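You operate a simulated robot arm through the tools that you are given. There is no shell and no other tool.

Carry out the task below with a simulated robot arm. There is one attempt and no reset: what you move stays moved.

JOB
Set the red hook's side like the other: hook in the card's hole, yellow arm out and locked.
Fine: push the hook home; tighten the orange knob; the blue hook and white arm stay.

It is judged by the outcome, as a careful person would: the job done as asked, and still so three seconds after it is handed in. It fails if anything else is knocked over, pushed out of place, dropped, spilled or broken.

ROBOT AND FRAMES
A 7-joint arm with a two-finger parallel gripper, fixed in place. Base frame: the origin is on the floor under the middle of its stand, x ahead of it, y to its left, z up. Readings come in m, rad, newtons and seconds.
It reaches about 1.372 m from its shoulder. Its first joint turns from -2.601 to 2.601 rad. Payload 3.43 kg.
The TCP is the grasp point between the finger pads, 0.03 m short of the fingertips. In the tool frame z runs along the fingers and y along their closing line. The gripper opens to 0.094 m. The fingers are 0.028 m wide and 0.01 m thick; the gripper's body (0.05 by 0.096 m) begins 0.055 m behind the TCP.
Orientation is told as [roll, pitch, yaw] about the base's x, y, z axes, in that order, counted from this pose: with the fingers straight down and closing along the base's y, the tool's x points along the base's -x, its y along +y and its z along -z.

CONTROLS
- The arm moves only by the tool move_arm. Its argument "deltas" is a list of rows, each an object of numbers (a shift or turn left out is 0, a gripper value left out holds the last): "grip": the opening in per cent of the stroke, from 0 (shut) to 100 (fully open); "x", "y", "z": the shift along the base's x, y, z in m; "ax", "ay", "az": the turn, a rotation vector about the base's x, y, z in rad. In form: [{"grip": .., "x": .., "y": .., "z": .., "ax": .., "ay": .., "az": ..}, ...]. A call has 1 to 20 rows; each row shifts and turns the commanded pose from where the row before left it. Rows are played at 5 a second. More than 0.05 m and 0.15 rad between two rows, or a gripper value outside its range, and nothing of the call is played. A pose out of reach is approached as far as the arm can. The call stops where the force on the tool passes 90 N (or 10 N more than at its start, if that is more) or the arm is blocked; 0.2 s more then pass. Each finger travels about 0.045 m/s and halts on what it meets, pressing with about 36 N; the grip force reading is that of the motor and also rises with nothing between the fingers. The clock runs only during rows and for 0.2 s after the last one: add rows that do not move to give the fingers time. It gives the time, the measured TCP pose, the force on the tool (base axes), the opening and the grip force at its end, in the units of the frame above (readings bear some noise), with the torque about the TCP (base axes, N m) and any sound that the robot's microphone picked up.
- Cameras (640 x 400 px; columns grow to the right, rows downward): "scene" is fixed at [0.4015, -0.4985, 1.5197]; the picture's right is [0.96, -0.27, 0.00], its down [-0.13, -0.46, -0.88] and it looks along [0.24, 0.85, -0.47] (base axes); focal length 315 px, centre (320, 200). "wrist" rides on the gripper at [0.076, 0.014, -0.102] in the tool frame; the picture's right is [-0.18, 0.98, 0.00], its down [-0.75, -0.14, -0.64] and it looks along [-0.63, -0.12, 0.77] (tool axes); focal length 243 px, centre (320, 200).
- snapshot(camera): a new picture of that camera. The clock stands still meanwhile.
- locate(camera, pixels): for up to 12 pixels [column, row] of the newest picture of that camera ("zoom" is the newest enlarged one), the place [x, y, z] in the base frame of the surface seen there, good to about 0.003 m. The clock stands still meanwhile.
- zoom(camera, box): a new picture of the part [left, top, right, bottom] of that camera's present view, enlarged. The clock stands still meanwhile.
- sign_off(): hands the job in; it is judged then, once.

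Open the gripper and draw the arm clear of the work before you hand the job in, unless the task says otherwise.

The tools are called after "Emit:" by a JSON object that holds its "fn" and its "kwargs". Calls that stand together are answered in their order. move_arm: Moves the arm, as the interface text tells. Its arguments: {"type":"object","properties":{"deltas":{"type":"array"}},"required":["deltas"]} The other tools are called the same way: snapshot (camera) takes a picture; locate (camera, pixels) gives the place of the surface under pixels of a picture; zoom (camera, box) takes an enlarged picture of a part of a camera's view; sign_off () hands the job in.

At the start:

```text
clock: 0.0
ee_pos: [0.4374, 0.8867, 1.2499]
tool_rot: [0.002, -0.001, 0.001]
contact_force: [0.1, -0.6, -0.1]
torque: [0.01, -0.01, -0.02]
width: 0.0942
grip_force: 0.1
```

scene: 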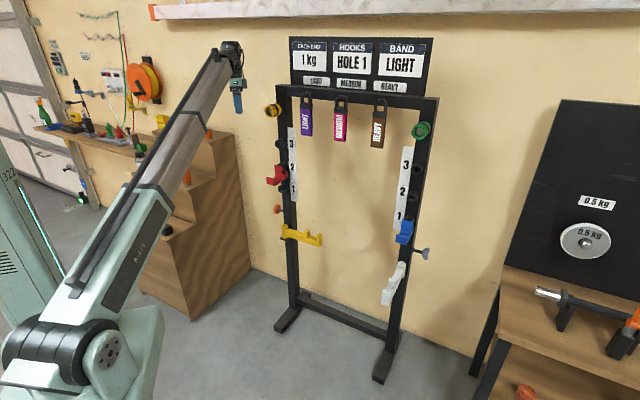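
wrist: 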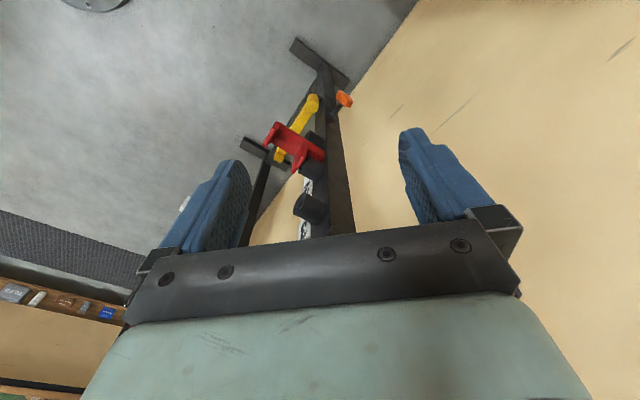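

I see the rack with a red hook on the left upright near (278,175), the yellow arm at (302,235), and the card reading HOOKS HOLE 1. I'll zoom in on the parts before moving anything.

Emit:
{"fn": "zoom", "kwargs": {"camera": "scene", "box": [255, 90, 335, 140]}}

Emit:
{"fn": "zoom", "kwargs": {"camera": "scene", "box": [250, 130, 346, 190]}}

Emit:
{"fn": "zoom", "kwargs": {"camera": "scene", "box": [250, 180, 346, 260]}}

Emit:
{"fn": "zoom", "kwargs": {"camera": "scene", "box": [360, 200, 456, 320]}}

Emit:
{"fn": "zoom", "kwargs": {"camera": "scene", "box": [280, 30, 440, 130]}}

Emit:
{"fn": "zoom", "kwargs": {"camera": "wrist", "box": [220, 20, 400, 240]}}

```text
8.00 times, centred on (295, 115) of scene
```

zoom: 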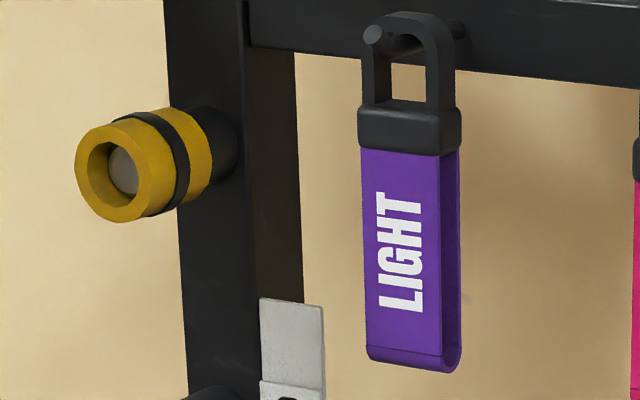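

```text
6.67 times, centred on (298, 160) of scene
```

zoom: 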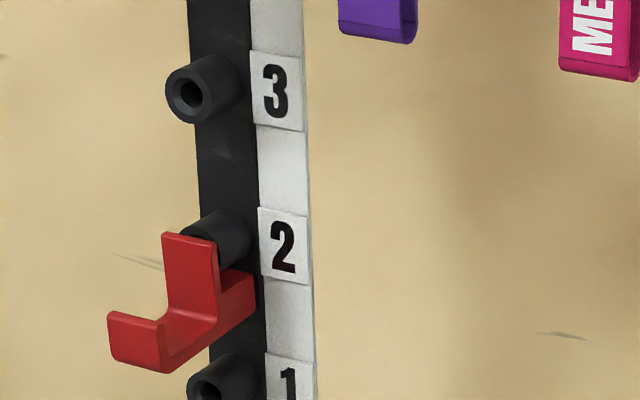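

```text
5.00 times, centred on (298, 220) of scene
```

zoom: 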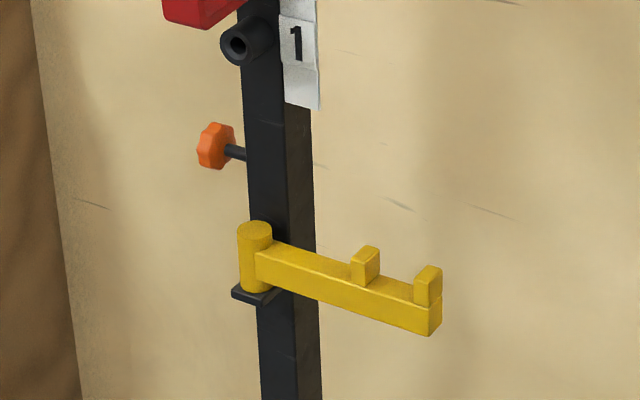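

```text
3.33 times, centred on (408, 260) of scene
```

zoom: 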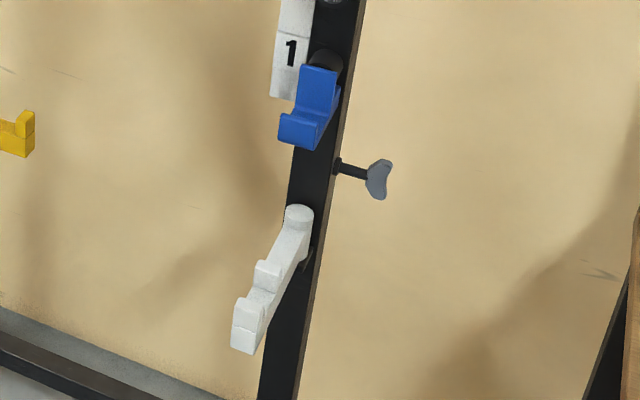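

```text
4.00 times, centred on (360, 80) of scene
```

zoom: 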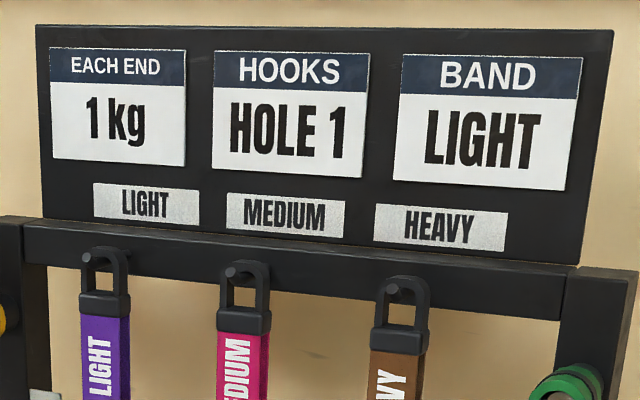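

```text
1.82 times, centred on (310, 130) of wrist
```

zoom: 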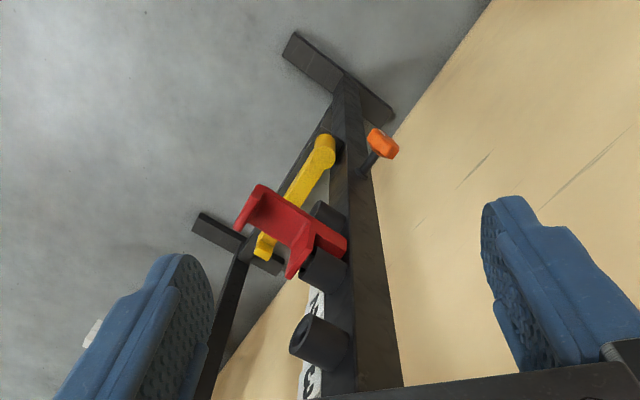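

The card says HOLE 1, the blue hook sits in hole 1, and the red one is in hole 2. The yellow arm lies folded across the rack while the white one points out. I'll locate the key points on both sides.

Emit:
{"fn": "zoom", "kwargs": {"camera": "scene", "box": [260, 140, 324, 200]}}

Emit:
{"fn": "locate", "kwargs": {"camera": "scene", "pixels": [[278, 143], [292, 143], [278, 170], [269, 181], [287, 172], [283, 188], [288, 210], [283, 167], [292, 165], [280, 187]]}}

Emit:
{"fn": "locate", "kwargs": {"camera": "scene", "pixels": [[276, 209], [286, 210], [288, 226], [288, 233], [304, 232], [304, 236], [314, 236], [313, 243], [286, 239], [294, 225]]}}

Emit:
{"fn": "locate", "kwargs": {"camera": "scene", "pixels": [[404, 226], [396, 239], [407, 220], [421, 252], [414, 250], [397, 265], [392, 282], [383, 300], [405, 272], [400, 197], [405, 245]]}}

```text
6.67 times, centred on (292, 170) of scene
```

zoom: 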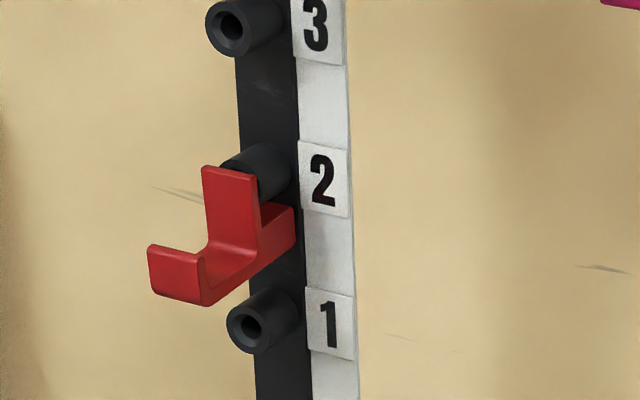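

```text
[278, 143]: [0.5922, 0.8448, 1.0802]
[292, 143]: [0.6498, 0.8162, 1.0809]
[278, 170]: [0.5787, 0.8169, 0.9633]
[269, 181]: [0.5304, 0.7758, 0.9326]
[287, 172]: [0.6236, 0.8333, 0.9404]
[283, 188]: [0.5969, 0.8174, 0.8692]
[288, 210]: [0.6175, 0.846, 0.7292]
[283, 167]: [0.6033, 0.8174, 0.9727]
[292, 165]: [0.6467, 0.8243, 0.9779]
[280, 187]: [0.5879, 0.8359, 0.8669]
```

```text
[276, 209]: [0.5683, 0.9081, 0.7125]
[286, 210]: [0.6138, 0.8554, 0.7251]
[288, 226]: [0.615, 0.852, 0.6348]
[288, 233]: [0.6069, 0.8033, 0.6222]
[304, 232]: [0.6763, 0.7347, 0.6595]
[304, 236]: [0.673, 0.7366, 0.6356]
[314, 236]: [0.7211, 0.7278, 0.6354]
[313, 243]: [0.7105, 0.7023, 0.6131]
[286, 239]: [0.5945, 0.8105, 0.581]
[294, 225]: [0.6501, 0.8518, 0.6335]
```

```text
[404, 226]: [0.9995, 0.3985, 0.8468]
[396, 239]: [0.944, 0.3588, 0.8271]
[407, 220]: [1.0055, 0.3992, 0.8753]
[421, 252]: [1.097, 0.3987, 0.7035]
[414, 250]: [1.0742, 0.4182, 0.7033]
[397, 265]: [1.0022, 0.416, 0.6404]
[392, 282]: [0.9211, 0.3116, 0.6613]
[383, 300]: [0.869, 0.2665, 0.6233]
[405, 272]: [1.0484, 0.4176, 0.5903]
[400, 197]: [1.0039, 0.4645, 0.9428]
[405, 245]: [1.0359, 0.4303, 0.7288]
```

The rack line runs along about (0.71, -0.71), so the hooks face about (-0.71, -0.71), toward the robot. I'll back the gripper off in front of the rack, turn it to yaw 45° and tilt it to point horizontally at the left upright.

Emit:
{"fn": "move_arm", "kwargs": {"deltas": [{"x": -0.011, "y": -0.036, "z": -0.005, "az": 0.098, "grip": 100}, {"x": -0.011, "y": -0.036, "z": -0.005, "az": 0.098}, {"x": -0.011, "y": -0.036, "z": -0.005, "az": 0.098}, {"x": -0.011, "y": -0.036, "z": -0.005, "az": 0.098}, {"x": -0.011, "y": -0.036, "z": -0.005, "az": 0.098}, {"x": -0.011, "y": -0.036, "z": -0.005, "az": 0.098}, {"x": -0.011, "y": -0.036, "z": -0.005, "az": 0.098}, {"x": -0.011, "y": -0.036, "z": -0.005, "az": 0.099}]}}

```text
clock: 1.8
ee_pos: [0.3633, 0.6302, 1.1407]
tool_rot: [0.003, -0.012, 0.786]
contact_force: [0.7, 0.0, 0.1]
torque: [0.0, -0.01, 0.01]
width: 0.0939
grip_force: 0.0
out of reach, approached as far as the arm can: row 2, 3, 4, 5, 6, 7, 8
```

The move reported out-of-reach rows and the TCP ended at z 1.14, lower than I commanded. I'll check the pictures before continuing.

Emit:
{"fn": "snapshot", "kwargs": {"camera": "scene"}}

Emit:
{"fn": "snapshot", "kwargs": {"camera": "wrist"}}

```text
taken
```

scene: 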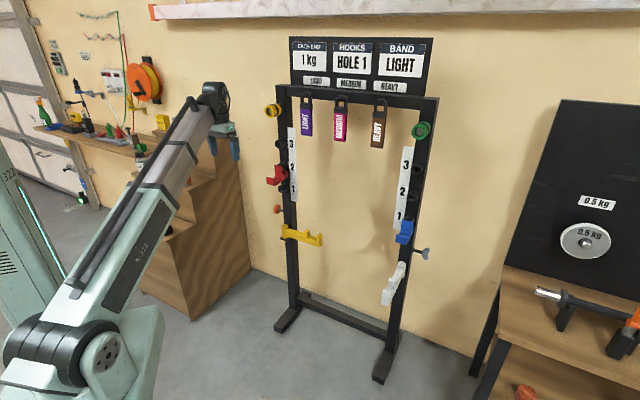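

```text
taken
```

wrist: 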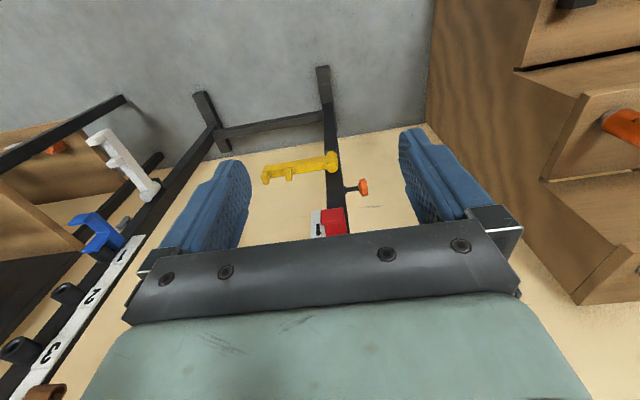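

The arm is clear of the rack, with the TCP about 0.33 m in front of the left upright. Now I tilt the tool 90° about the rack's direction so the fingers point at it.

Emit:
{"fn": "move_arm", "kwargs": {"deltas": [{"ax": 0.0926, "ay": -0.0926, "z": -0.01}, {"ax": 0.0926, "ay": -0.0926, "z": -0.01}, {"ax": 0.0926, "ay": -0.0926, "z": -0.01}, {"ax": 0.0926, "ay": -0.0926, "z": -0.01}, {"ax": 0.0926, "ay": -0.0926, "z": -0.01}, {"ax": 0.0926, "ay": -0.0926, "z": -0.01}, {"ax": 0.0926, "ay": -0.0926, "z": -0.01}, {"ax": 0.0926, "ay": -0.0926, "z": -0.01}, {"ax": 0.0926, "ay": -0.0926, "z": -0.01}, {"ax": 0.0926, "ay": -0.0926, "z": -0.01}, {"ax": 0.0926, "ay": -0.0926, "z": -0.01}, {"ax": 0.0922, "ay": -0.0922, "z": -0.01}]}}

Emit:
{"fn": "snapshot", "kwargs": {"camera": "scene"}}

Emit:
{"fn": "snapshot", "kwargs": {"camera": "wrist"}}

```text
clock: 4.4
ee_pos: [0.3641, 0.6301, 1.0205]
tool_rot: [2.185, -1.57, -1.398]
contact_force: [-0.4, 0.4, 0.4]
torque: [-0.06, -0.02, -0.06]
width: 0.0938
grip_force: 0.1
```

```text
taken
```

scene: 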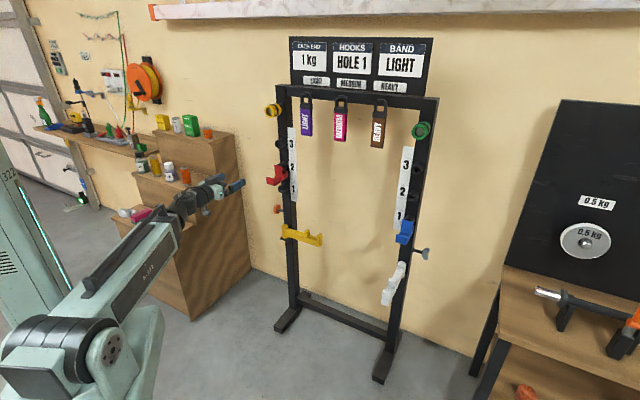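

```text
taken
```

wrist: 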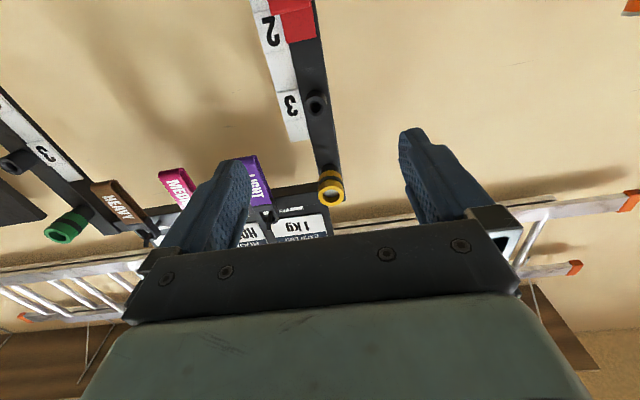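

The gripper now points at the upright with the wrist camera beneath it looking up. I'll lower it 0.2 m to look at the hook and the bosses from the front and below.

Emit:
{"fn": "move_arm", "kwargs": {"deltas": [{"z": -0.04}, {"z": -0.04}, {"z": -0.04}, {"z": -0.04}, {"z": -0.04}]}}

Emit:
{"fn": "snapshot", "kwargs": {"camera": "wrist"}}

Emit:
{"fn": "zoom", "kwargs": {"camera": "wrist", "box": [220, 20, 400, 132]}}

```text
clock: 5.6
ee_pos: [0.3642, 0.6294, 0.8199]
tool_rot: [2.372, -1.569, -1.585]
contact_force: [-0.9, -0.2, -0.1]
torque: [0.01, -0.02, 0.0]
width: 0.094
grip_force: 0.0
```

```text
taken
```

wrist: 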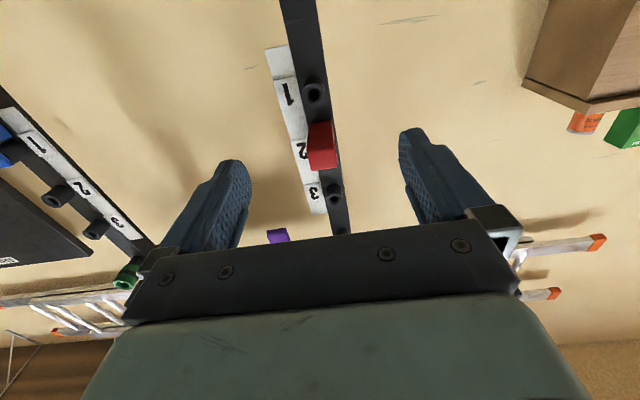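

```text
3.56 times, centred on (310, 76) of wrist
```

zoom: 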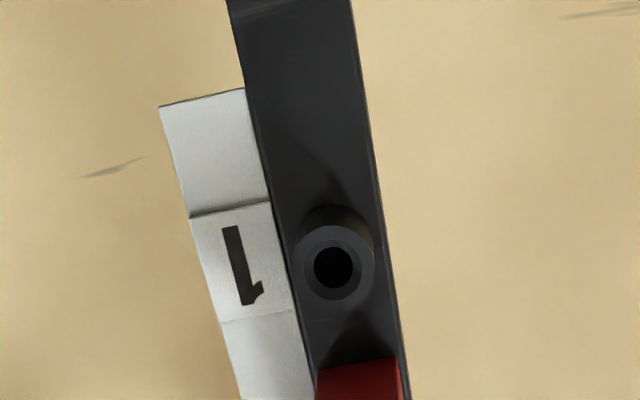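

The hook shows at (320,145) and hole 1's boss at (313,93) in the wrist view. I'll zoom on the hook and locate boss and hook points.

Emit:
{"fn": "zoom", "kwargs": {"camera": "wrist", "box": [272, 70, 368, 220]}}

Emit:
{"fn": "locate", "kwargs": {"camera": "wrist", "pixels": [[314, 84], [306, 93], [322, 93], [314, 101], [310, 124], [331, 124], [310, 140], [331, 140], [312, 165], [334, 165], [335, 191], [300, 60]]}}

```text
2.67 times, centred on (320, 145) of wrist
```

zoom: 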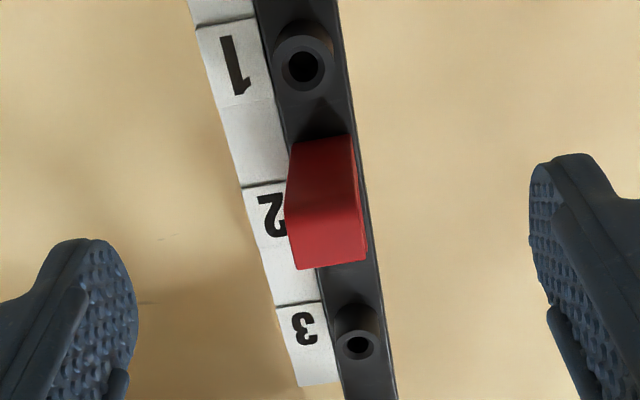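

```text
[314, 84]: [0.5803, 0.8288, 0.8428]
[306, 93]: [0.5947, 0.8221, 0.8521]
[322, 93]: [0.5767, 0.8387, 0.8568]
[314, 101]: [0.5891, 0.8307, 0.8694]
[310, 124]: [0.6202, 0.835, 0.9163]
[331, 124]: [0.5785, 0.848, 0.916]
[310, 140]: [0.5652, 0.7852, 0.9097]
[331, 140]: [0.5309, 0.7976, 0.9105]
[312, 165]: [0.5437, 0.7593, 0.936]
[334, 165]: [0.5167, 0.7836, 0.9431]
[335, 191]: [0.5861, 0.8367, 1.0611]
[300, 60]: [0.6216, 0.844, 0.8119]
```

Hole 1's boss centre is near (0.586, 0.830, 0.855), and the hook's lip reaches out to about (0.530, 0.772, 0.93). I'll measure the rack's heading and the hole spacing with more points.

Emit:
{"fn": "zoom", "kwargs": {"camera": "scene", "box": [260, 130, 308, 160]}}

Emit:
{"fn": "locate", "kwargs": {"camera": "scene", "pixels": [[295, 92], [320, 94], [360, 98], [400, 102], [425, 105], [289, 215], [290, 250], [293, 280], [403, 250], [398, 280], [394, 310], [390, 330]]}}

Emit:
{"fn": "locate", "kwargs": {"camera": "zoom", "pixels": [[320, 200], [240, 160], [300, 160], [270, 140], [270, 200], [370, 160], [440, 180], [200, 160]]}}

```text
13.33 times, centred on (284, 145) of scene
```

zoom: 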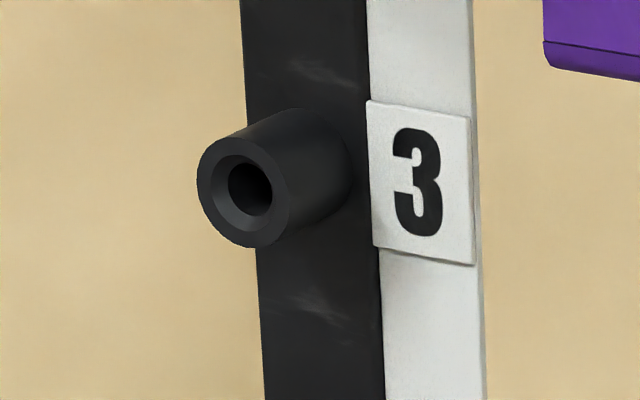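

```text
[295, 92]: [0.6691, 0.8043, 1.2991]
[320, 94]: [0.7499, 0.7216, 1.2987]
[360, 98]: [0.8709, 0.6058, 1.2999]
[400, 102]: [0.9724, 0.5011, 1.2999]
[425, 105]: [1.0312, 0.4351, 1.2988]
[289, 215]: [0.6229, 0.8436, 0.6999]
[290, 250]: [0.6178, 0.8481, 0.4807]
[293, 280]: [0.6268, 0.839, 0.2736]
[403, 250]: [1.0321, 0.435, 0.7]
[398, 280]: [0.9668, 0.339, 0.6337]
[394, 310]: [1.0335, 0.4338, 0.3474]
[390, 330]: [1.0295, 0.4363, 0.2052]
```

```text
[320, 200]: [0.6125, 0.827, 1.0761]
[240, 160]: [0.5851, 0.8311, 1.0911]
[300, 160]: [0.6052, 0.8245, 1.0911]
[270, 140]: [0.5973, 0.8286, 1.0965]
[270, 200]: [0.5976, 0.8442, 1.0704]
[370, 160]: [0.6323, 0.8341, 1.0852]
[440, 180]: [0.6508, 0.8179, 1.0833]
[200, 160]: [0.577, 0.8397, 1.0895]
```

The upright front faces lie on x+y≈1.4665, so the rack is at 45° to within half a degree. Next are precise points on hole 1's ring, the hook's plate and foot, and the blue side for reference.

Emit:
{"fn": "zoom", "kwargs": {"camera": "scene", "box": [260, 175, 308, 205]}}

Emit:
{"fn": "locate", "kwargs": {"camera": "zoom", "pixels": [[250, 180], [330, 180], [290, 130], [290, 225], [320, 140], [255, 220], [390, 180], [400, 300]]}}

Emit:
{"fn": "zoom", "kwargs": {"camera": "scene", "box": [260, 155, 308, 190]}}

```text
13.33 times, centred on (284, 190) of scene
```

zoom: 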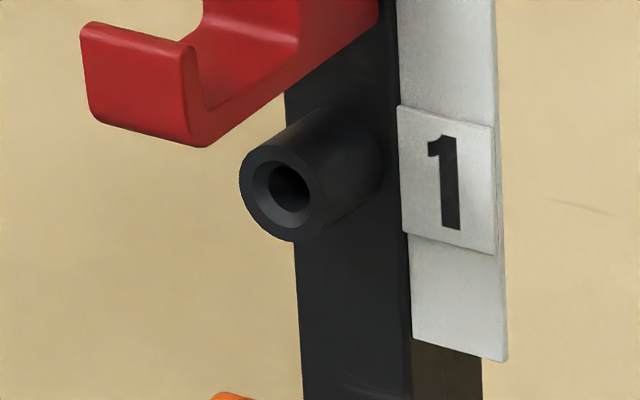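

```text
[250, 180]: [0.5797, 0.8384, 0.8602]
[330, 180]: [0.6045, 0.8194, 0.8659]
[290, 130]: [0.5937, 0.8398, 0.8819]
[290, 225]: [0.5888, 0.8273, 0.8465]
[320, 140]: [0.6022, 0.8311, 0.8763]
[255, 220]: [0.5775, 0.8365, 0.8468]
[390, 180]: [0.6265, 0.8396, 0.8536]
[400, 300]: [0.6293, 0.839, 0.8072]
```

```text
11.43 times, centred on (284, 172) of scene
```

zoom: 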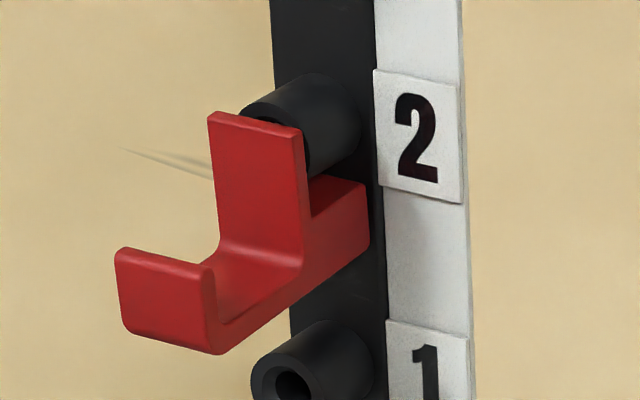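

The hook has a front plate, an upturned lip and a rear foot that reaches the upright. Its peg sits in boss 2, and the hole spacing comes out at about 0.110 m. I'll locate more points on the hook to set the grasp height and depth.

Emit:
{"fn": "locate", "kwargs": {"camera": "zoom", "pixels": [[165, 262], [125, 255], [205, 272], [130, 315], [210, 345], [230, 130], [285, 140], [235, 230], [285, 240], [304, 200], [365, 195], [365, 235]]}}

Emit:
{"fn": "zoom", "kwargs": {"camera": "scene", "box": [380, 200, 436, 250]}}

Emit:
{"fn": "locate", "kwargs": {"camera": "zoom", "pixels": [[320, 150], [320, 100], [260, 220], [300, 230], [280, 260], [360, 160], [360, 100], [300, 190], [330, 60], [345, 250]]}}

```text
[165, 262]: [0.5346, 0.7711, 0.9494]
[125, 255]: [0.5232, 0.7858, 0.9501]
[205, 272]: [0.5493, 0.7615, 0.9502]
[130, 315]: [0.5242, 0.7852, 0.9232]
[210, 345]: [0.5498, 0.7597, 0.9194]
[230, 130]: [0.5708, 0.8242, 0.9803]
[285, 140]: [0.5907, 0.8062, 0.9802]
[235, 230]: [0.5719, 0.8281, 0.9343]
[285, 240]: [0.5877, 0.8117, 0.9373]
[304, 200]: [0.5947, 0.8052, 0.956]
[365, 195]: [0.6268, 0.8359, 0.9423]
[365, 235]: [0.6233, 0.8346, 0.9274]
```

```text
8.00 times, centred on (408, 225) of scene
```

zoom: 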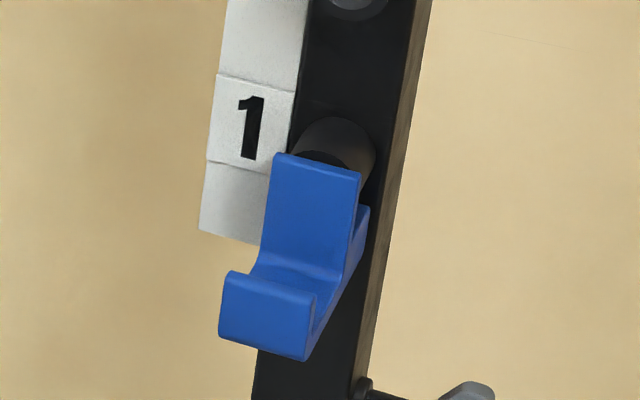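

```text
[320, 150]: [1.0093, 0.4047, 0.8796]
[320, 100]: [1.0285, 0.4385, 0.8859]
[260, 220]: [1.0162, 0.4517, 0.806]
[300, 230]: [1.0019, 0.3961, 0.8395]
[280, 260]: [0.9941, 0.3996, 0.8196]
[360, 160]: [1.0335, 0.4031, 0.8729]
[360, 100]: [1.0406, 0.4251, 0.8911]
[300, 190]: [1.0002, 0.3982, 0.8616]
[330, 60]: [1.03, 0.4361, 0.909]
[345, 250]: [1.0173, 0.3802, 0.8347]
```

Both plates front at d≈0.05 from the upright; the hook spans z 0.91–0.95, is about 0.04 wide and centred on x−y≈−0.240. I'll line the gripper up with it at z 0.928 and stop with the fingertips still clear of the lip.

Emit:
{"fn": "move_arm", "kwargs": {"deltas": [{"x": 0.0124, "y": -0.0124, "z": 0.036}, {"z": 0.036}, {"z": 0.036}, {"x": 0.03, "y": 0.03}, {"x": 0.03, "y": 0.03}, {"x": 0.03, "y": 0.03}, {"x": 0.02, "y": 0.02}, {}]}}

Emit:
{"fn": "snapshot", "kwargs": {"camera": "wrist"}}

Emit:
{"fn": "zoom", "kwargs": {"camera": "scene", "box": [200, 130, 328, 210]}}

```text
clock: 7.4
ee_pos: [0.4871, 0.7276, 0.9282]
tool_rot: [2.317, -1.57, -1.53]
contact_force: [0.6, 0.5, 1.1]
torque: [0.02, 0.0, -0.01]
width: 0.0939
grip_force: 0.1
```

```text
taken
```

wrist: 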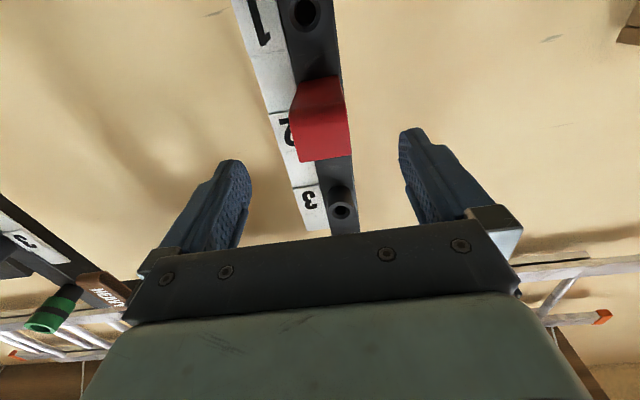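

```text
5.00 times, centred on (264, 170) of scene
```

zoom: 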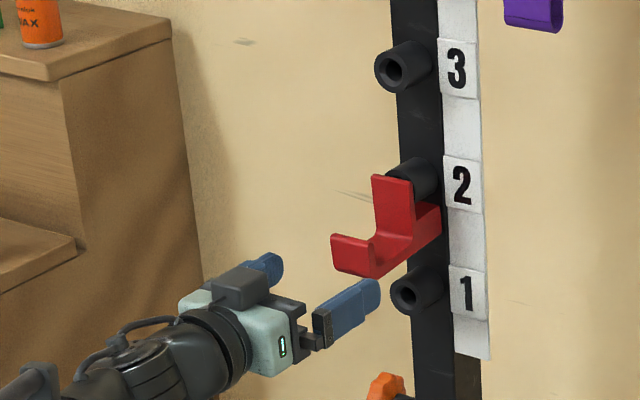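

The hook, at (320,120) in the wrist view, is centred between the fingers at (235,190) and (410,175). I'll advance 0.106 m along the approach so the pads sit beside the hook, then look again.

Emit:
{"fn": "move_arm", "kwargs": {"deltas": [{"x": 0.015, "y": 0.015}, {"x": 0.015, "y": 0.015}, {"x": 0.015, "y": 0.015}, {"x": 0.015, "y": 0.015}, {"x": 0.015, "y": 0.015}, {}]}}

Emit:
{"fn": "zoom", "kwargs": {"camera": "scene", "box": [230, 140, 326, 200]}}

Emit:
{"fn": "snapshot", "kwargs": {"camera": "wrist"}}

```text
clock: 8.8
ee_pos: [0.5604, 0.8019, 0.9279]
tool_rot: [2.468, -1.569, -1.682]
contact_force: [-0.5, -0.7, 0.6]
torque: [-0.02, 0.0, -0.02]
width: 0.0941
grip_force: 0.0
```

```text
6.67 times, centred on (278, 170) of scene
```

zoom: 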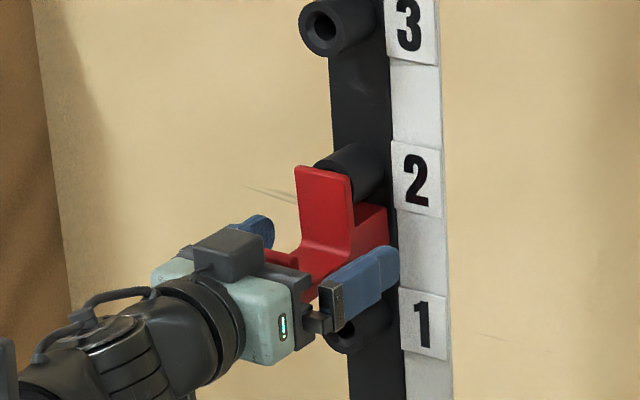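

```text
taken
```

wrist: 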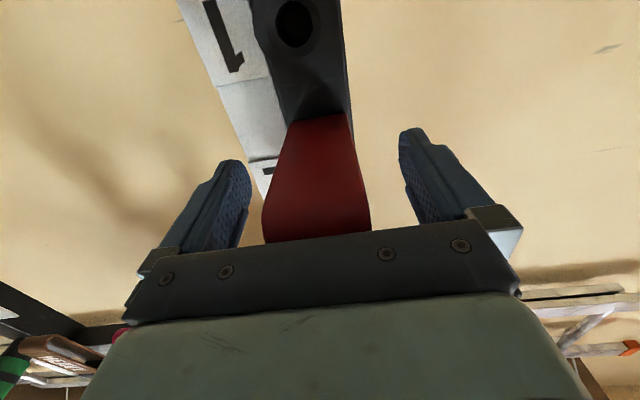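

The hook stands between the pads at (262–370, 180) in the wrist view. I'll close the gripper and give it time to seat.

Emit:
{"fn": "move_arm", "kwargs": {"deltas": [{"grip": 50}, {"grip": 30}, {"grip": 20}, {"grip": 10}, {"grip": 10}, {"grip": 10}]}}

Emit:
{"fn": "zoom", "kwargs": {"camera": "scene", "box": [230, 140, 326, 200]}}

```text
clock: 10.2
ee_pos: [0.5612, 0.8013, 0.9289]
tool_rot: [2.457, -1.569, -1.672]
contact_force: [-0.5, 0.2, 0.9]
torque: [0.07, -0.1, 0.03]
width: 0.0464
grip_force: 36.0
```

```text
6.67 times, centred on (278, 170) of scene
```

zoom: 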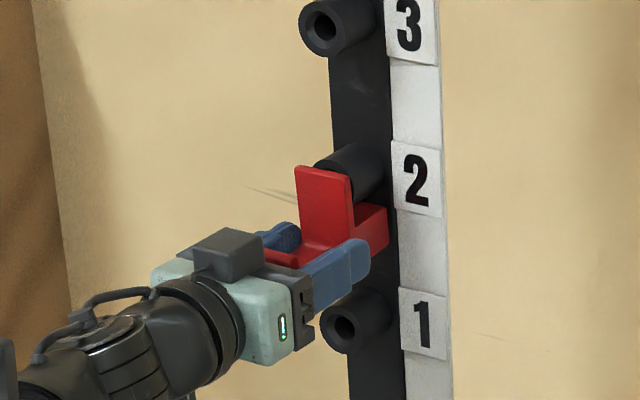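

The gripper holds the hook at a width of 0.046 m and 36 N, with side forces near zero. I'll pull it straight out in small steps and watch the force.

Emit:
{"fn": "move_arm", "kwargs": {"deltas": [{"x": -0.005, "y": -0.005}, {"x": -0.005, "y": -0.005}, {"x": -0.005, "y": -0.005}, {"x": -0.005, "y": -0.005}, {}]}}

Emit:
{"fn": "zoom", "kwargs": {"camera": "scene", "box": [230, 140, 326, 200]}}

```text
clock: 11.4
ee_pos: [0.5425, 0.7812, 0.9282]
tool_rot: [2.337, -1.569, -1.55]
contact_force: [0.3, -0.3, -0.4]
torque: [-0.09, 0.08, 0.03]
width: 0.0463
grip_force: 36.3
```

```text
6.67 times, centred on (278, 170) of scene
```

zoom: 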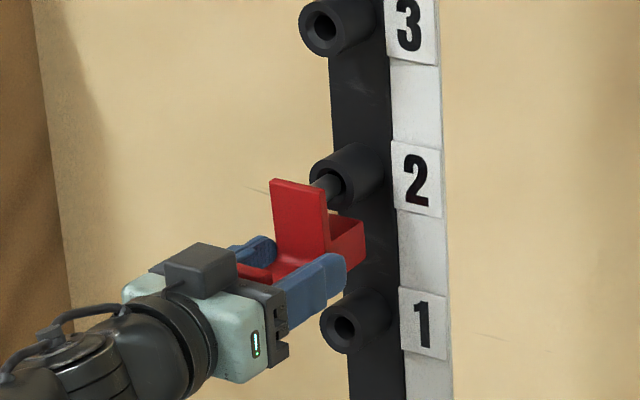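

The hook slides out freely and its peg now shows at (328,185) in the zoom. I'll pull a further 0.057 m to clear the boss.

Emit:
{"fn": "move_arm", "kwargs": {"deltas": [{"x": -0.008, "y": -0.008}, {"x": -0.008, "y": -0.008}, {"x": -0.008, "y": -0.008}, {"x": -0.008, "y": -0.008}, {"x": -0.008, "y": -0.008}, {}]}}

Emit:
{"fn": "zoom", "kwargs": {"camera": "scene", "box": [230, 140, 326, 200]}}

```text
clock: 12.8
ee_pos: [0.5013, 0.7413, 0.928]
tool_rot: [2.323, -1.569, -1.536]
contact_force: [0.2, 0.4, 0.0]
torque: [-0.03, 0.08, 0.02]
width: 0.046
grip_force: 35.8
```

```text
6.67 times, centred on (278, 170) of scene
```

zoom: 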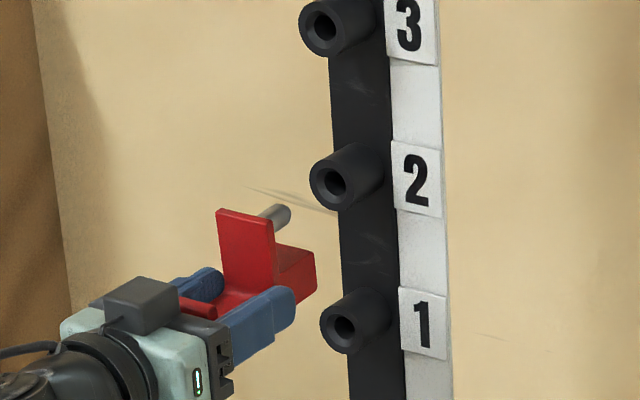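

The hook is fully out and the peg shows at (275,215). All three holes are now visible, so I'll refine the hole 2 to hole 1 spacing before lowering.

Emit:
{"fn": "zoom", "kwargs": {"camera": "scene", "box": [268, 160, 300, 180]}}

Emit:
{"fn": "locate", "kwargs": {"camera": "zoom", "pixels": [[150, 140], [180, 190], [280, 190], [200, 90], [250, 210]]}}

Emit:
{"fn": "zoom", "kwargs": {"camera": "scene", "box": [268, 182, 300, 202]}}

Emit:
{"fn": "locate", "kwargs": {"camera": "zoom", "pixels": [[180, 140], [210, 190], [310, 190], [230, 90], [280, 210]]}}

```text
16.00 times, centred on (284, 170) of scene
```

zoom: 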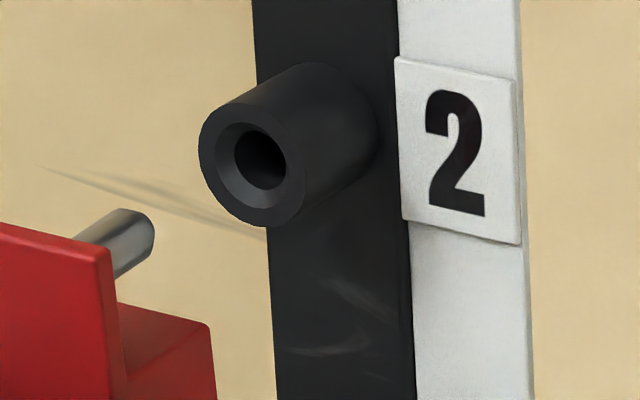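

```text
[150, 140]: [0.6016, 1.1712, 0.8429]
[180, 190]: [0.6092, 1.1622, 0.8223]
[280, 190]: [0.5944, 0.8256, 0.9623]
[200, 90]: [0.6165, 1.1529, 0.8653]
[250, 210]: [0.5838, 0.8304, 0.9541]
```

```text
16.00 times, centred on (284, 192) of scene
```

zoom: 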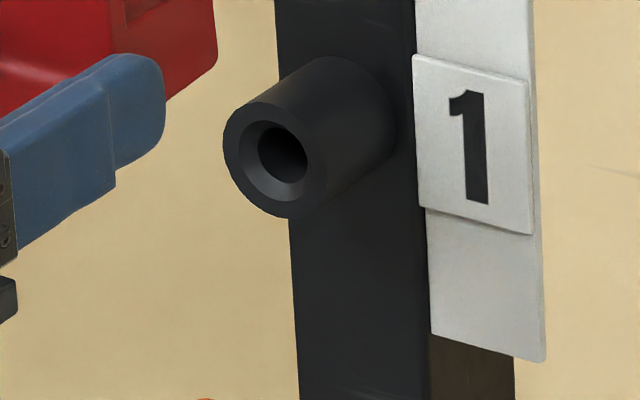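

```text
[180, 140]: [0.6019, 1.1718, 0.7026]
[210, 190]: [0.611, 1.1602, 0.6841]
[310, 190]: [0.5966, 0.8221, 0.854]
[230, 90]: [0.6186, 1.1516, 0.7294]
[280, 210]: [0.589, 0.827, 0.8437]
```

The camera geometry gives a hole 2 to hole 1 drop of 0.1095 m. With the foot 0.05 m clear of the bosses, I'll lower by that amount and check alignment.

Emit:
{"fn": "move_arm", "kwargs": {"deltas": [{"z": -0.0219}, {"z": -0.0219}, {"z": -0.0219}, {"z": -0.0219}, {"z": -0.0219}, {}, {}]}}

Emit:
{"fn": "zoom", "kwargs": {"camera": "scene", "box": [230, 160, 326, 220]}}

Emit:
{"fn": "snapshot", "kwargs": {"camera": "wrist"}}

```text
clock: 14.4
ee_pos: [0.501, 0.7398, 0.8172]
tool_rot: [2.33, -1.569, -1.544]
contact_force: [-0.5, 0.8, 0.2]
torque: [-0.07, 0.04, 0.0]
width: 0.0463
grip_force: 35.4
```

```text
6.67 times, centred on (278, 190) of scene
```

zoom: 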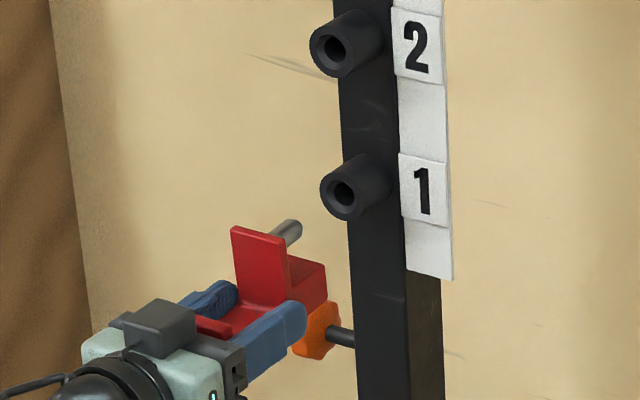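

```text
taken
```

wrist: 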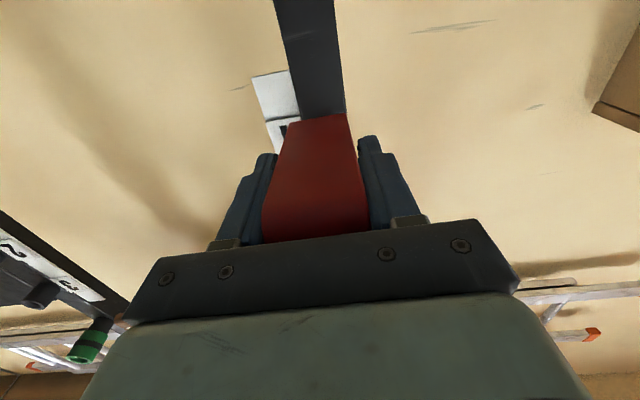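

The hook is level with hole 1. I'll zoom in to compare the peg tip's offset from hole 1 with its earlier offset from hole 2, which was (135,240) against (252,163) at 16x.

Emit:
{"fn": "zoom", "kwargs": {"camera": "scene", "box": [268, 182, 300, 202]}}

Emit:
{"fn": "locate", "kwargs": {"camera": "zoom", "pixels": [[145, 218], [150, 200], [120, 235], [60, 250], [270, 210], [290, 200]]}}

```text
16.00 times, centred on (284, 192) of scene
```

zoom: 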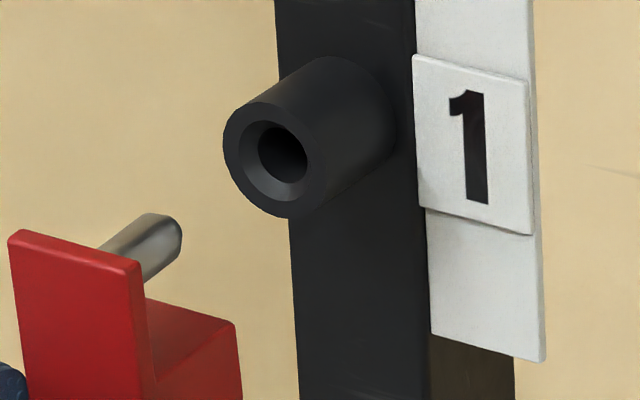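

```text
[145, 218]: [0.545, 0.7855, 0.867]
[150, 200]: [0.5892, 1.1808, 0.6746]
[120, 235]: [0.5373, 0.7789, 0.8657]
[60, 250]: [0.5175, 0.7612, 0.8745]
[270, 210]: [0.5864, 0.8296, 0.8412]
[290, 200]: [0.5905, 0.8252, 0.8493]
```

The peg-to-hole offset is now about (-94, 71) against (-98, 65) before. That matches the predicted change from perspective, so alignment is within about 0.5 mm. I'll advance to the hole's mouth.

Emit:
{"fn": "move_arm", "kwargs": {"deltas": [{"x": 0.007, "y": 0.007}, {"x": 0.007, "y": 0.007}, {"x": 0.007, "y": 0.007}, {"x": 0.007, "y": 0.007}, {"x": 0.006, "y": 0.006}, {}]}}

Emit:
{"fn": "zoom", "kwargs": {"camera": "scene", "box": [268, 182, 300, 202]}}

```text
clock: 15.8
ee_pos: [0.5346, 0.7763, 0.8188]
tool_rot: [2.399, -1.569, -1.613]
contact_force: [0.4, 0.0, 0.5]
torque: [-0.05, 0.01, 0.03]
width: 0.0461
grip_force: 36.1
```

```text
16.00 times, centred on (284, 192) of scene
```

zoom: 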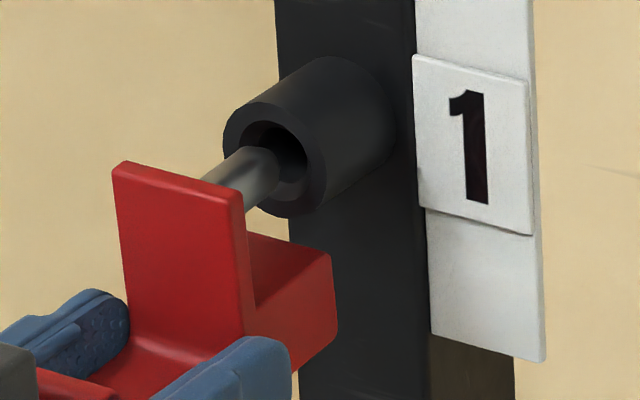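

The peg tip is entering hole 1's chamfer at (260,170), well centred. I'll push on in small steps.

Emit:
{"fn": "move_arm", "kwargs": {"deltas": [{"x": 0.004, "y": 0.004}, {"x": 0.004, "y": 0.004}, {"x": 0.004, "y": 0.004}, {"x": 0.004, "y": 0.004}, {"x": 0.004, "y": 0.004}, {"x": 0.003, "y": 0.003}, {}]}}

Emit:
{"fn": "zoom", "kwargs": {"camera": "scene", "box": [262, 175, 310, 205]}}

```text
clock: 17.4
ee_pos: [0.5575, 0.7982, 0.8178]
tool_rot: [2.302, -1.569, -1.516]
contact_force: [1.0, 0.1, 0.5]
torque: [-0.05, 0.07, -0.01]
width: 0.046
grip_force: 36.4
```

```text
13.33 times, centred on (286, 190) of scene
```

zoom: 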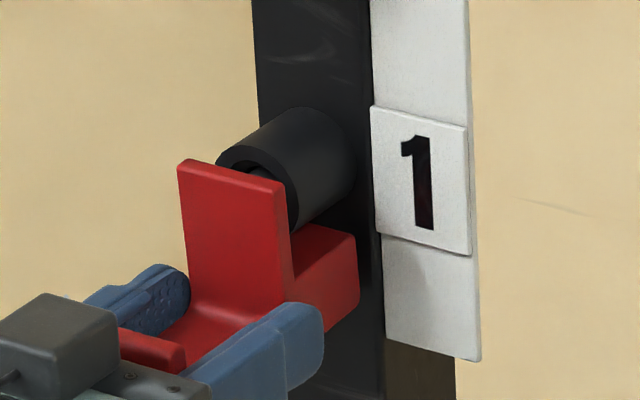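

The peg is in with no resistance and a few millimetres of gap remain. I'll press on in 1.4 mm steps until the force shows it is seated.

Emit:
{"fn": "move_arm", "kwargs": {"deltas": [{"x": 0.001, "y": 0.001}, {"x": 0.001, "y": 0.001}, {"x": 0.001, "y": 0.001}, {"x": 0.001, "y": 0.001}, {}]}}

Emit:
{"fn": "zoom", "kwargs": {"camera": "scene", "box": [262, 175, 310, 205]}}

```text
clock: 18.6
ee_pos: [0.562, 0.8024, 0.8191]
tool_rot: [2.373, -1.568, -1.587]
contact_force: [-20.0, -21.1, -3.2]
torque: [-0.08, 0.07, -0.02]
width: 0.0464
grip_force: 35.8
```

```text
13.33 times, centred on (286, 190) of scene
```

zoom: 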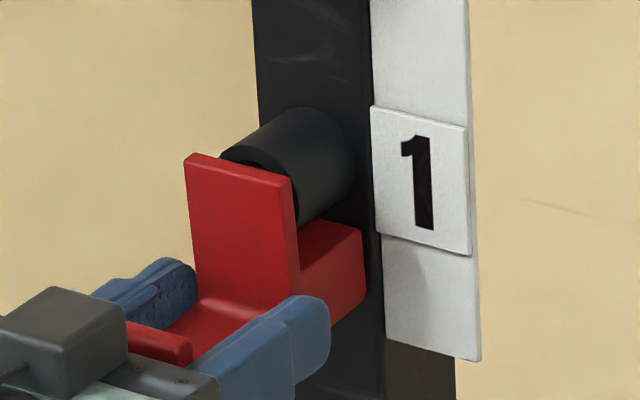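

A resisting force of about 29 N appeared and the plate is against the boss, so it looks seated. I'll measure the plate's distance to compare with the blue hook's 0.048 m and check the rack hasn't moved.

Emit:
{"fn": "locate", "kwargs": {"camera": "zoom", "pixels": [[220, 190], [260, 200], [220, 240], [260, 250], [240, 220], [355, 260], [360, 250], [310, 50], [330, 330], [240, 150]]}}

Emit:
{"fn": "zoom", "kwargs": {"camera": "scene", "box": [388, 205, 428, 245]}}

Emit:
{"fn": "locate", "kwargs": {"camera": "zoom", "pixels": [[290, 140], [320, 150], [290, 180], [320, 190], [305, 210], [300, 120]]}}

```text
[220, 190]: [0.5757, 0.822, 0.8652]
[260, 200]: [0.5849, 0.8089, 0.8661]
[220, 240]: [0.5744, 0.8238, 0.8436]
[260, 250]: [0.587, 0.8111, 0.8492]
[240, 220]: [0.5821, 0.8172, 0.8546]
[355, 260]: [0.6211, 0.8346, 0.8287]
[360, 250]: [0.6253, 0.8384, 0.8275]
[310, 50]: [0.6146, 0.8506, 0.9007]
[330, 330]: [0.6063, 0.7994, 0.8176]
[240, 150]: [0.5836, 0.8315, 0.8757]
```

```text
10.00 times, centred on (408, 225) of scene
```

zoom: 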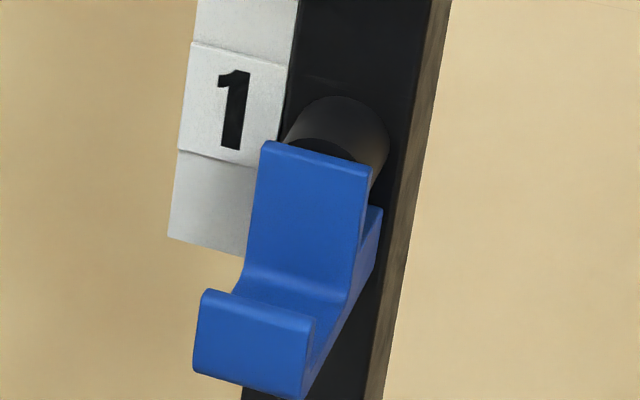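

```text
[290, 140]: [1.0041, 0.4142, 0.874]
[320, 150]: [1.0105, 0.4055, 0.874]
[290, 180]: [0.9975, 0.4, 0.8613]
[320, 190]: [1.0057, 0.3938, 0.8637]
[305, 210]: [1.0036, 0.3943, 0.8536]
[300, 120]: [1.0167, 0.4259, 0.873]
```

The red plate sits at d≈0.0489 m and the blue one at 0.0482 m, equal within noise, so the hook is home. I'll open the gripper gently and back straight out.

Emit:
{"fn": "move_arm", "kwargs": {"deltas": [{"grip": 55}, {"grip": 75}, {"grip": 100}, {"grip": 100}, {"grip": 100}, {"grip": 100}]}}

Emit:
{"fn": "zoom", "kwargs": {"camera": "scene", "box": [250, 165, 314, 205]}}

Emit:
{"fn": "snapshot", "kwargs": {"camera": "wrist"}}

```text
clock: 20.0
ee_pos: [0.5625, 0.8015, 0.8192]
tool_rot: [2.426, -1.568, -1.641]
contact_force: [0.2, 0.3, 0.1]
torque: [0.0, -0.02, 0.01]
width: 0.0939
grip_force: 0.0
```

```text
10.00 times, centred on (282, 185) of scene
```

zoom: 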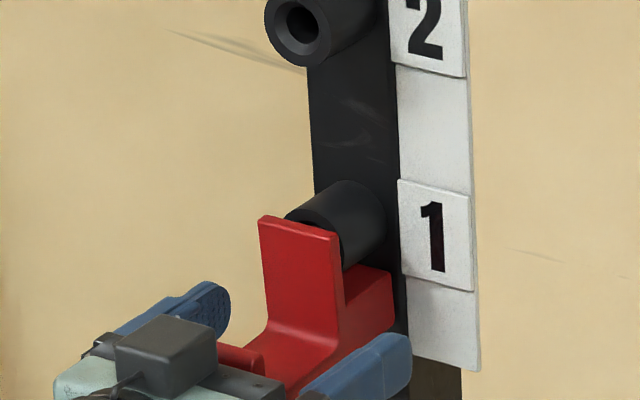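

```text
taken
```

wrist: 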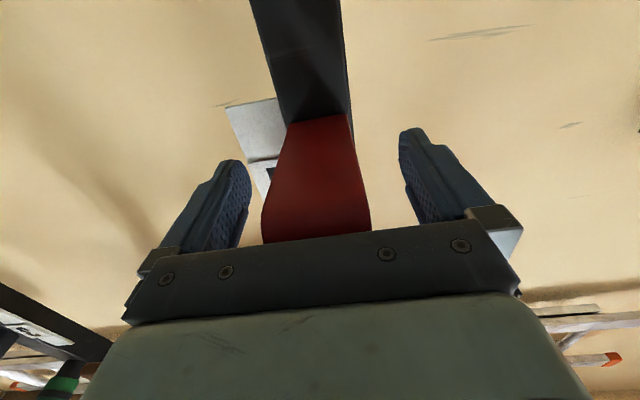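

The hook stays put with zero contact force. I'll back out 0.18 m along the approach line and then study the yellow arm and orange knob.

Emit:
{"fn": "move_arm", "kwargs": {"deltas": [{"x": -0.014, "y": -0.014}, {"x": -0.014, "y": -0.014}, {"x": -0.02, "y": -0.02}, {"x": -0.025, "y": -0.025}, {"x": -0.025, "y": -0.025}, {"x": -0.025, "y": -0.025}, {}]}}

Emit:
{"fn": "snapshot", "kwargs": {"camera": "scene"}}

Emit:
{"fn": "zoom", "kwargs": {"camera": "scene", "box": [262, 198, 342, 248]}}

Emit:
{"fn": "locate", "kwargs": {"camera": "zoom", "pixels": [[195, 250], [165, 250], [225, 250], [195, 215], [250, 230], [330, 250], [400, 275], [405, 230], [470, 240], [500, 250], [490, 310], [180, 290]]}}

```text
clock: 21.6
ee_pos: [0.4376, 0.6806, 0.818]
tool_rot: [2.308, -1.569, -1.522]
contact_force: [-0.3, 0.0, -0.2]
torque: [-0.07, -0.02, -0.02]
width: 0.0942
grip_force: 0.1
```

```text
taken
```

scene: 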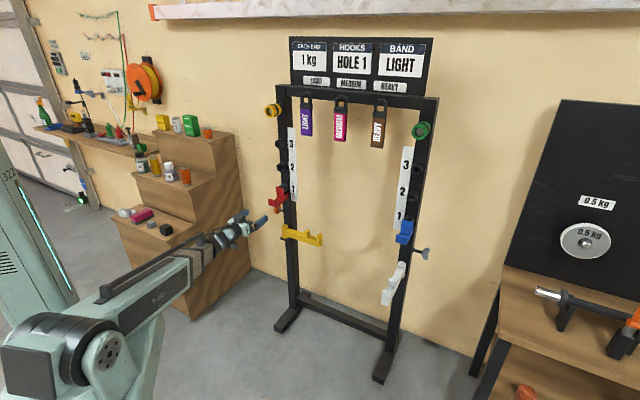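

```text
8.00 times, centred on (302, 223) of scene
```

zoom: 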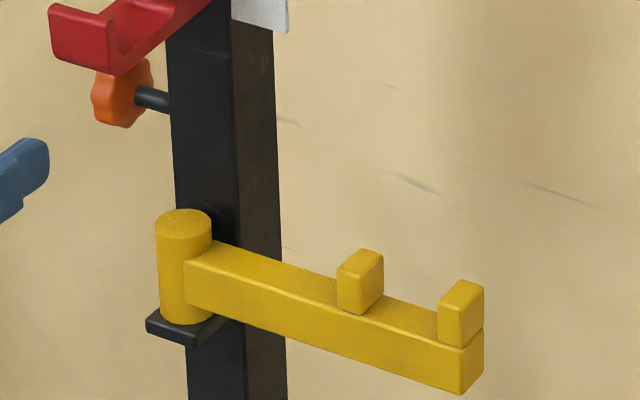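

```text
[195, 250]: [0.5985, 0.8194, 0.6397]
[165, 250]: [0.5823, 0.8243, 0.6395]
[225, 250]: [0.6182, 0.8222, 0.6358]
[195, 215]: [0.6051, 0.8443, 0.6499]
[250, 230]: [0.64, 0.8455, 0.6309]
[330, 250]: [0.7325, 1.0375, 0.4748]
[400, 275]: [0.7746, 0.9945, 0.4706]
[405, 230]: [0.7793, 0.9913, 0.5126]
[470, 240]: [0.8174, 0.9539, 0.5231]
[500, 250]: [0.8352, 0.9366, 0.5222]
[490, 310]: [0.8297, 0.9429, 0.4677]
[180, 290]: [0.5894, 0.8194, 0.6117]
```

The pivot post is at (183,265) in the zoom and the arm runs to its tip at (475,350), with two nubs at (362,280) and (460,310). I'll locate those points along with the knob and the white arm.

Emit:
{"fn": "locate", "kwargs": {"camera": "zoom", "pixels": [[183, 222], [165, 225], [203, 225], [210, 285], [300, 310], [440, 345], [440, 378], [300, 265], [410, 310], [345, 288], [455, 315], [475, 360]]}}

Emit:
{"fn": "zoom", "kwargs": {"camera": "scene", "box": [374, 245, 438, 310]}}

Emit:
{"fn": "locate", "kwargs": {"camera": "zoom", "pixels": [[310, 110], [340, 120], [300, 160], [285, 190], [265, 220], [240, 270], [225, 290], [190, 330], [215, 345], [240, 340], [300, 210], [250, 300]]}}

```text
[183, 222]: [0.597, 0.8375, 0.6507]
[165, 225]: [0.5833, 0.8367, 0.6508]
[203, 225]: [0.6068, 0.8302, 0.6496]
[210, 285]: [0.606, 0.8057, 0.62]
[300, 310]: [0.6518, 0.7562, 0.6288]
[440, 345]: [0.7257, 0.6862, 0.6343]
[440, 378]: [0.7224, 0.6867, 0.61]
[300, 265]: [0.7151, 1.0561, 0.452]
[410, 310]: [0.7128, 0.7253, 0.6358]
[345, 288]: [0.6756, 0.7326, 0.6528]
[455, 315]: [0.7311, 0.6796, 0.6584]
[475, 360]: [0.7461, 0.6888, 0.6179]
```

```text
6.15 times, centred on (406, 278) of scene
```

zoom: 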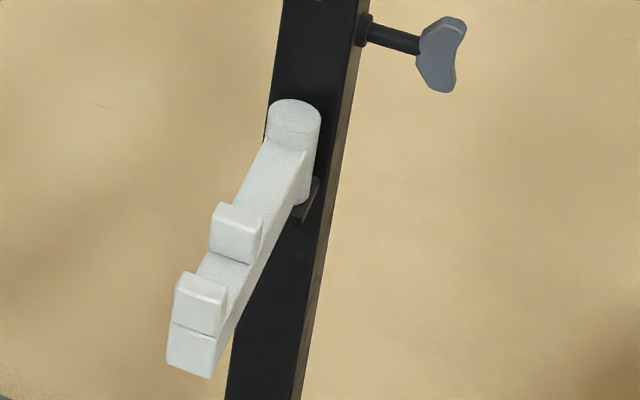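

```text
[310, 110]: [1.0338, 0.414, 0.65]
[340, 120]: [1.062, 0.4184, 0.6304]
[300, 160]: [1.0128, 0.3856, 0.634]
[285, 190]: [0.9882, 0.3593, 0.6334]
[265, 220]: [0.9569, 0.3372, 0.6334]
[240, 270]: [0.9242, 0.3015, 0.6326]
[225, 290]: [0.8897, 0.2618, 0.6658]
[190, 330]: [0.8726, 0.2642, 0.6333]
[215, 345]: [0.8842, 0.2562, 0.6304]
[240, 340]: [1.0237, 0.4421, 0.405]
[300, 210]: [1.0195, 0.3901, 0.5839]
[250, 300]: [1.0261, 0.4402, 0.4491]
```

The yellow pivot is at about (0.597, 0.837), 0.21 m from the tip at (0.745, 0.689), and the bar spans z 0.605–0.635. The white arm sticks out to d≈0.233 m. I'll slide to the right in front of the rack, yaw 45° so the fingers point along +y, and lower to the arm's height, ready to cage the tip.

Emit:
{"fn": "move_arm", "kwargs": {"deltas": [{"x": 0.0228, "y": -0.0226, "az": 0.098}, {"x": 0.0228, "y": -0.0226, "az": 0.098}, {"x": 0.0228, "y": -0.0226, "az": 0.098}, {"x": 0.0228, "y": -0.0226, "az": 0.098}, {"x": 0.0228, "y": -0.0226, "az": 0.098}, {"x": 0.0228, "y": -0.0226, "az": 0.098}, {"x": 0.0228, "y": -0.0226, "az": 0.098}, {"x": 0.0228, "y": -0.0226, "az": 0.098}, {"z": -0.0396}, {"z": -0.0396}, {"z": -0.0396}, {"z": -0.0396}, {"z": -0.0396}, {}]}}

Emit:
{"fn": "snapshot", "kwargs": {"camera": "scene"}}

Emit:
{"fn": "snapshot", "kwargs": {"camera": "wrist"}}

```text
clock: 24.6
ee_pos: [0.5323, 0.5793, 0.5935]
tool_rot: [0.19, -1.405, 0.896]
contact_force: [-0.4, -0.3, -0.8]
torque: [0.0, 0.05, -0.02]
width: 0.0941
grip_force: 0.1
out of reach, approached as far as the arm can: row 2, 3, 4, 5, 6, 7, 8
```

```text
taken
```

scene: 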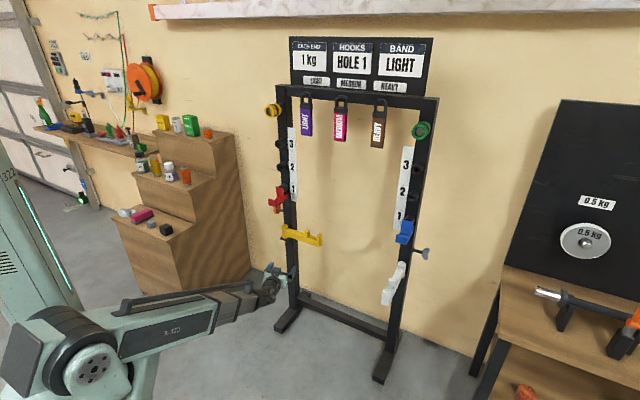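

```text
taken
```

wrist: 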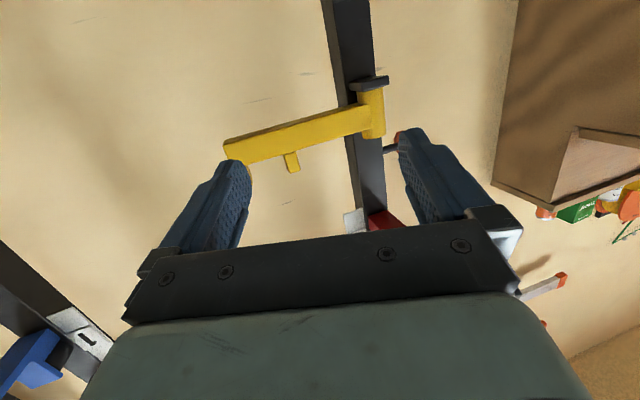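

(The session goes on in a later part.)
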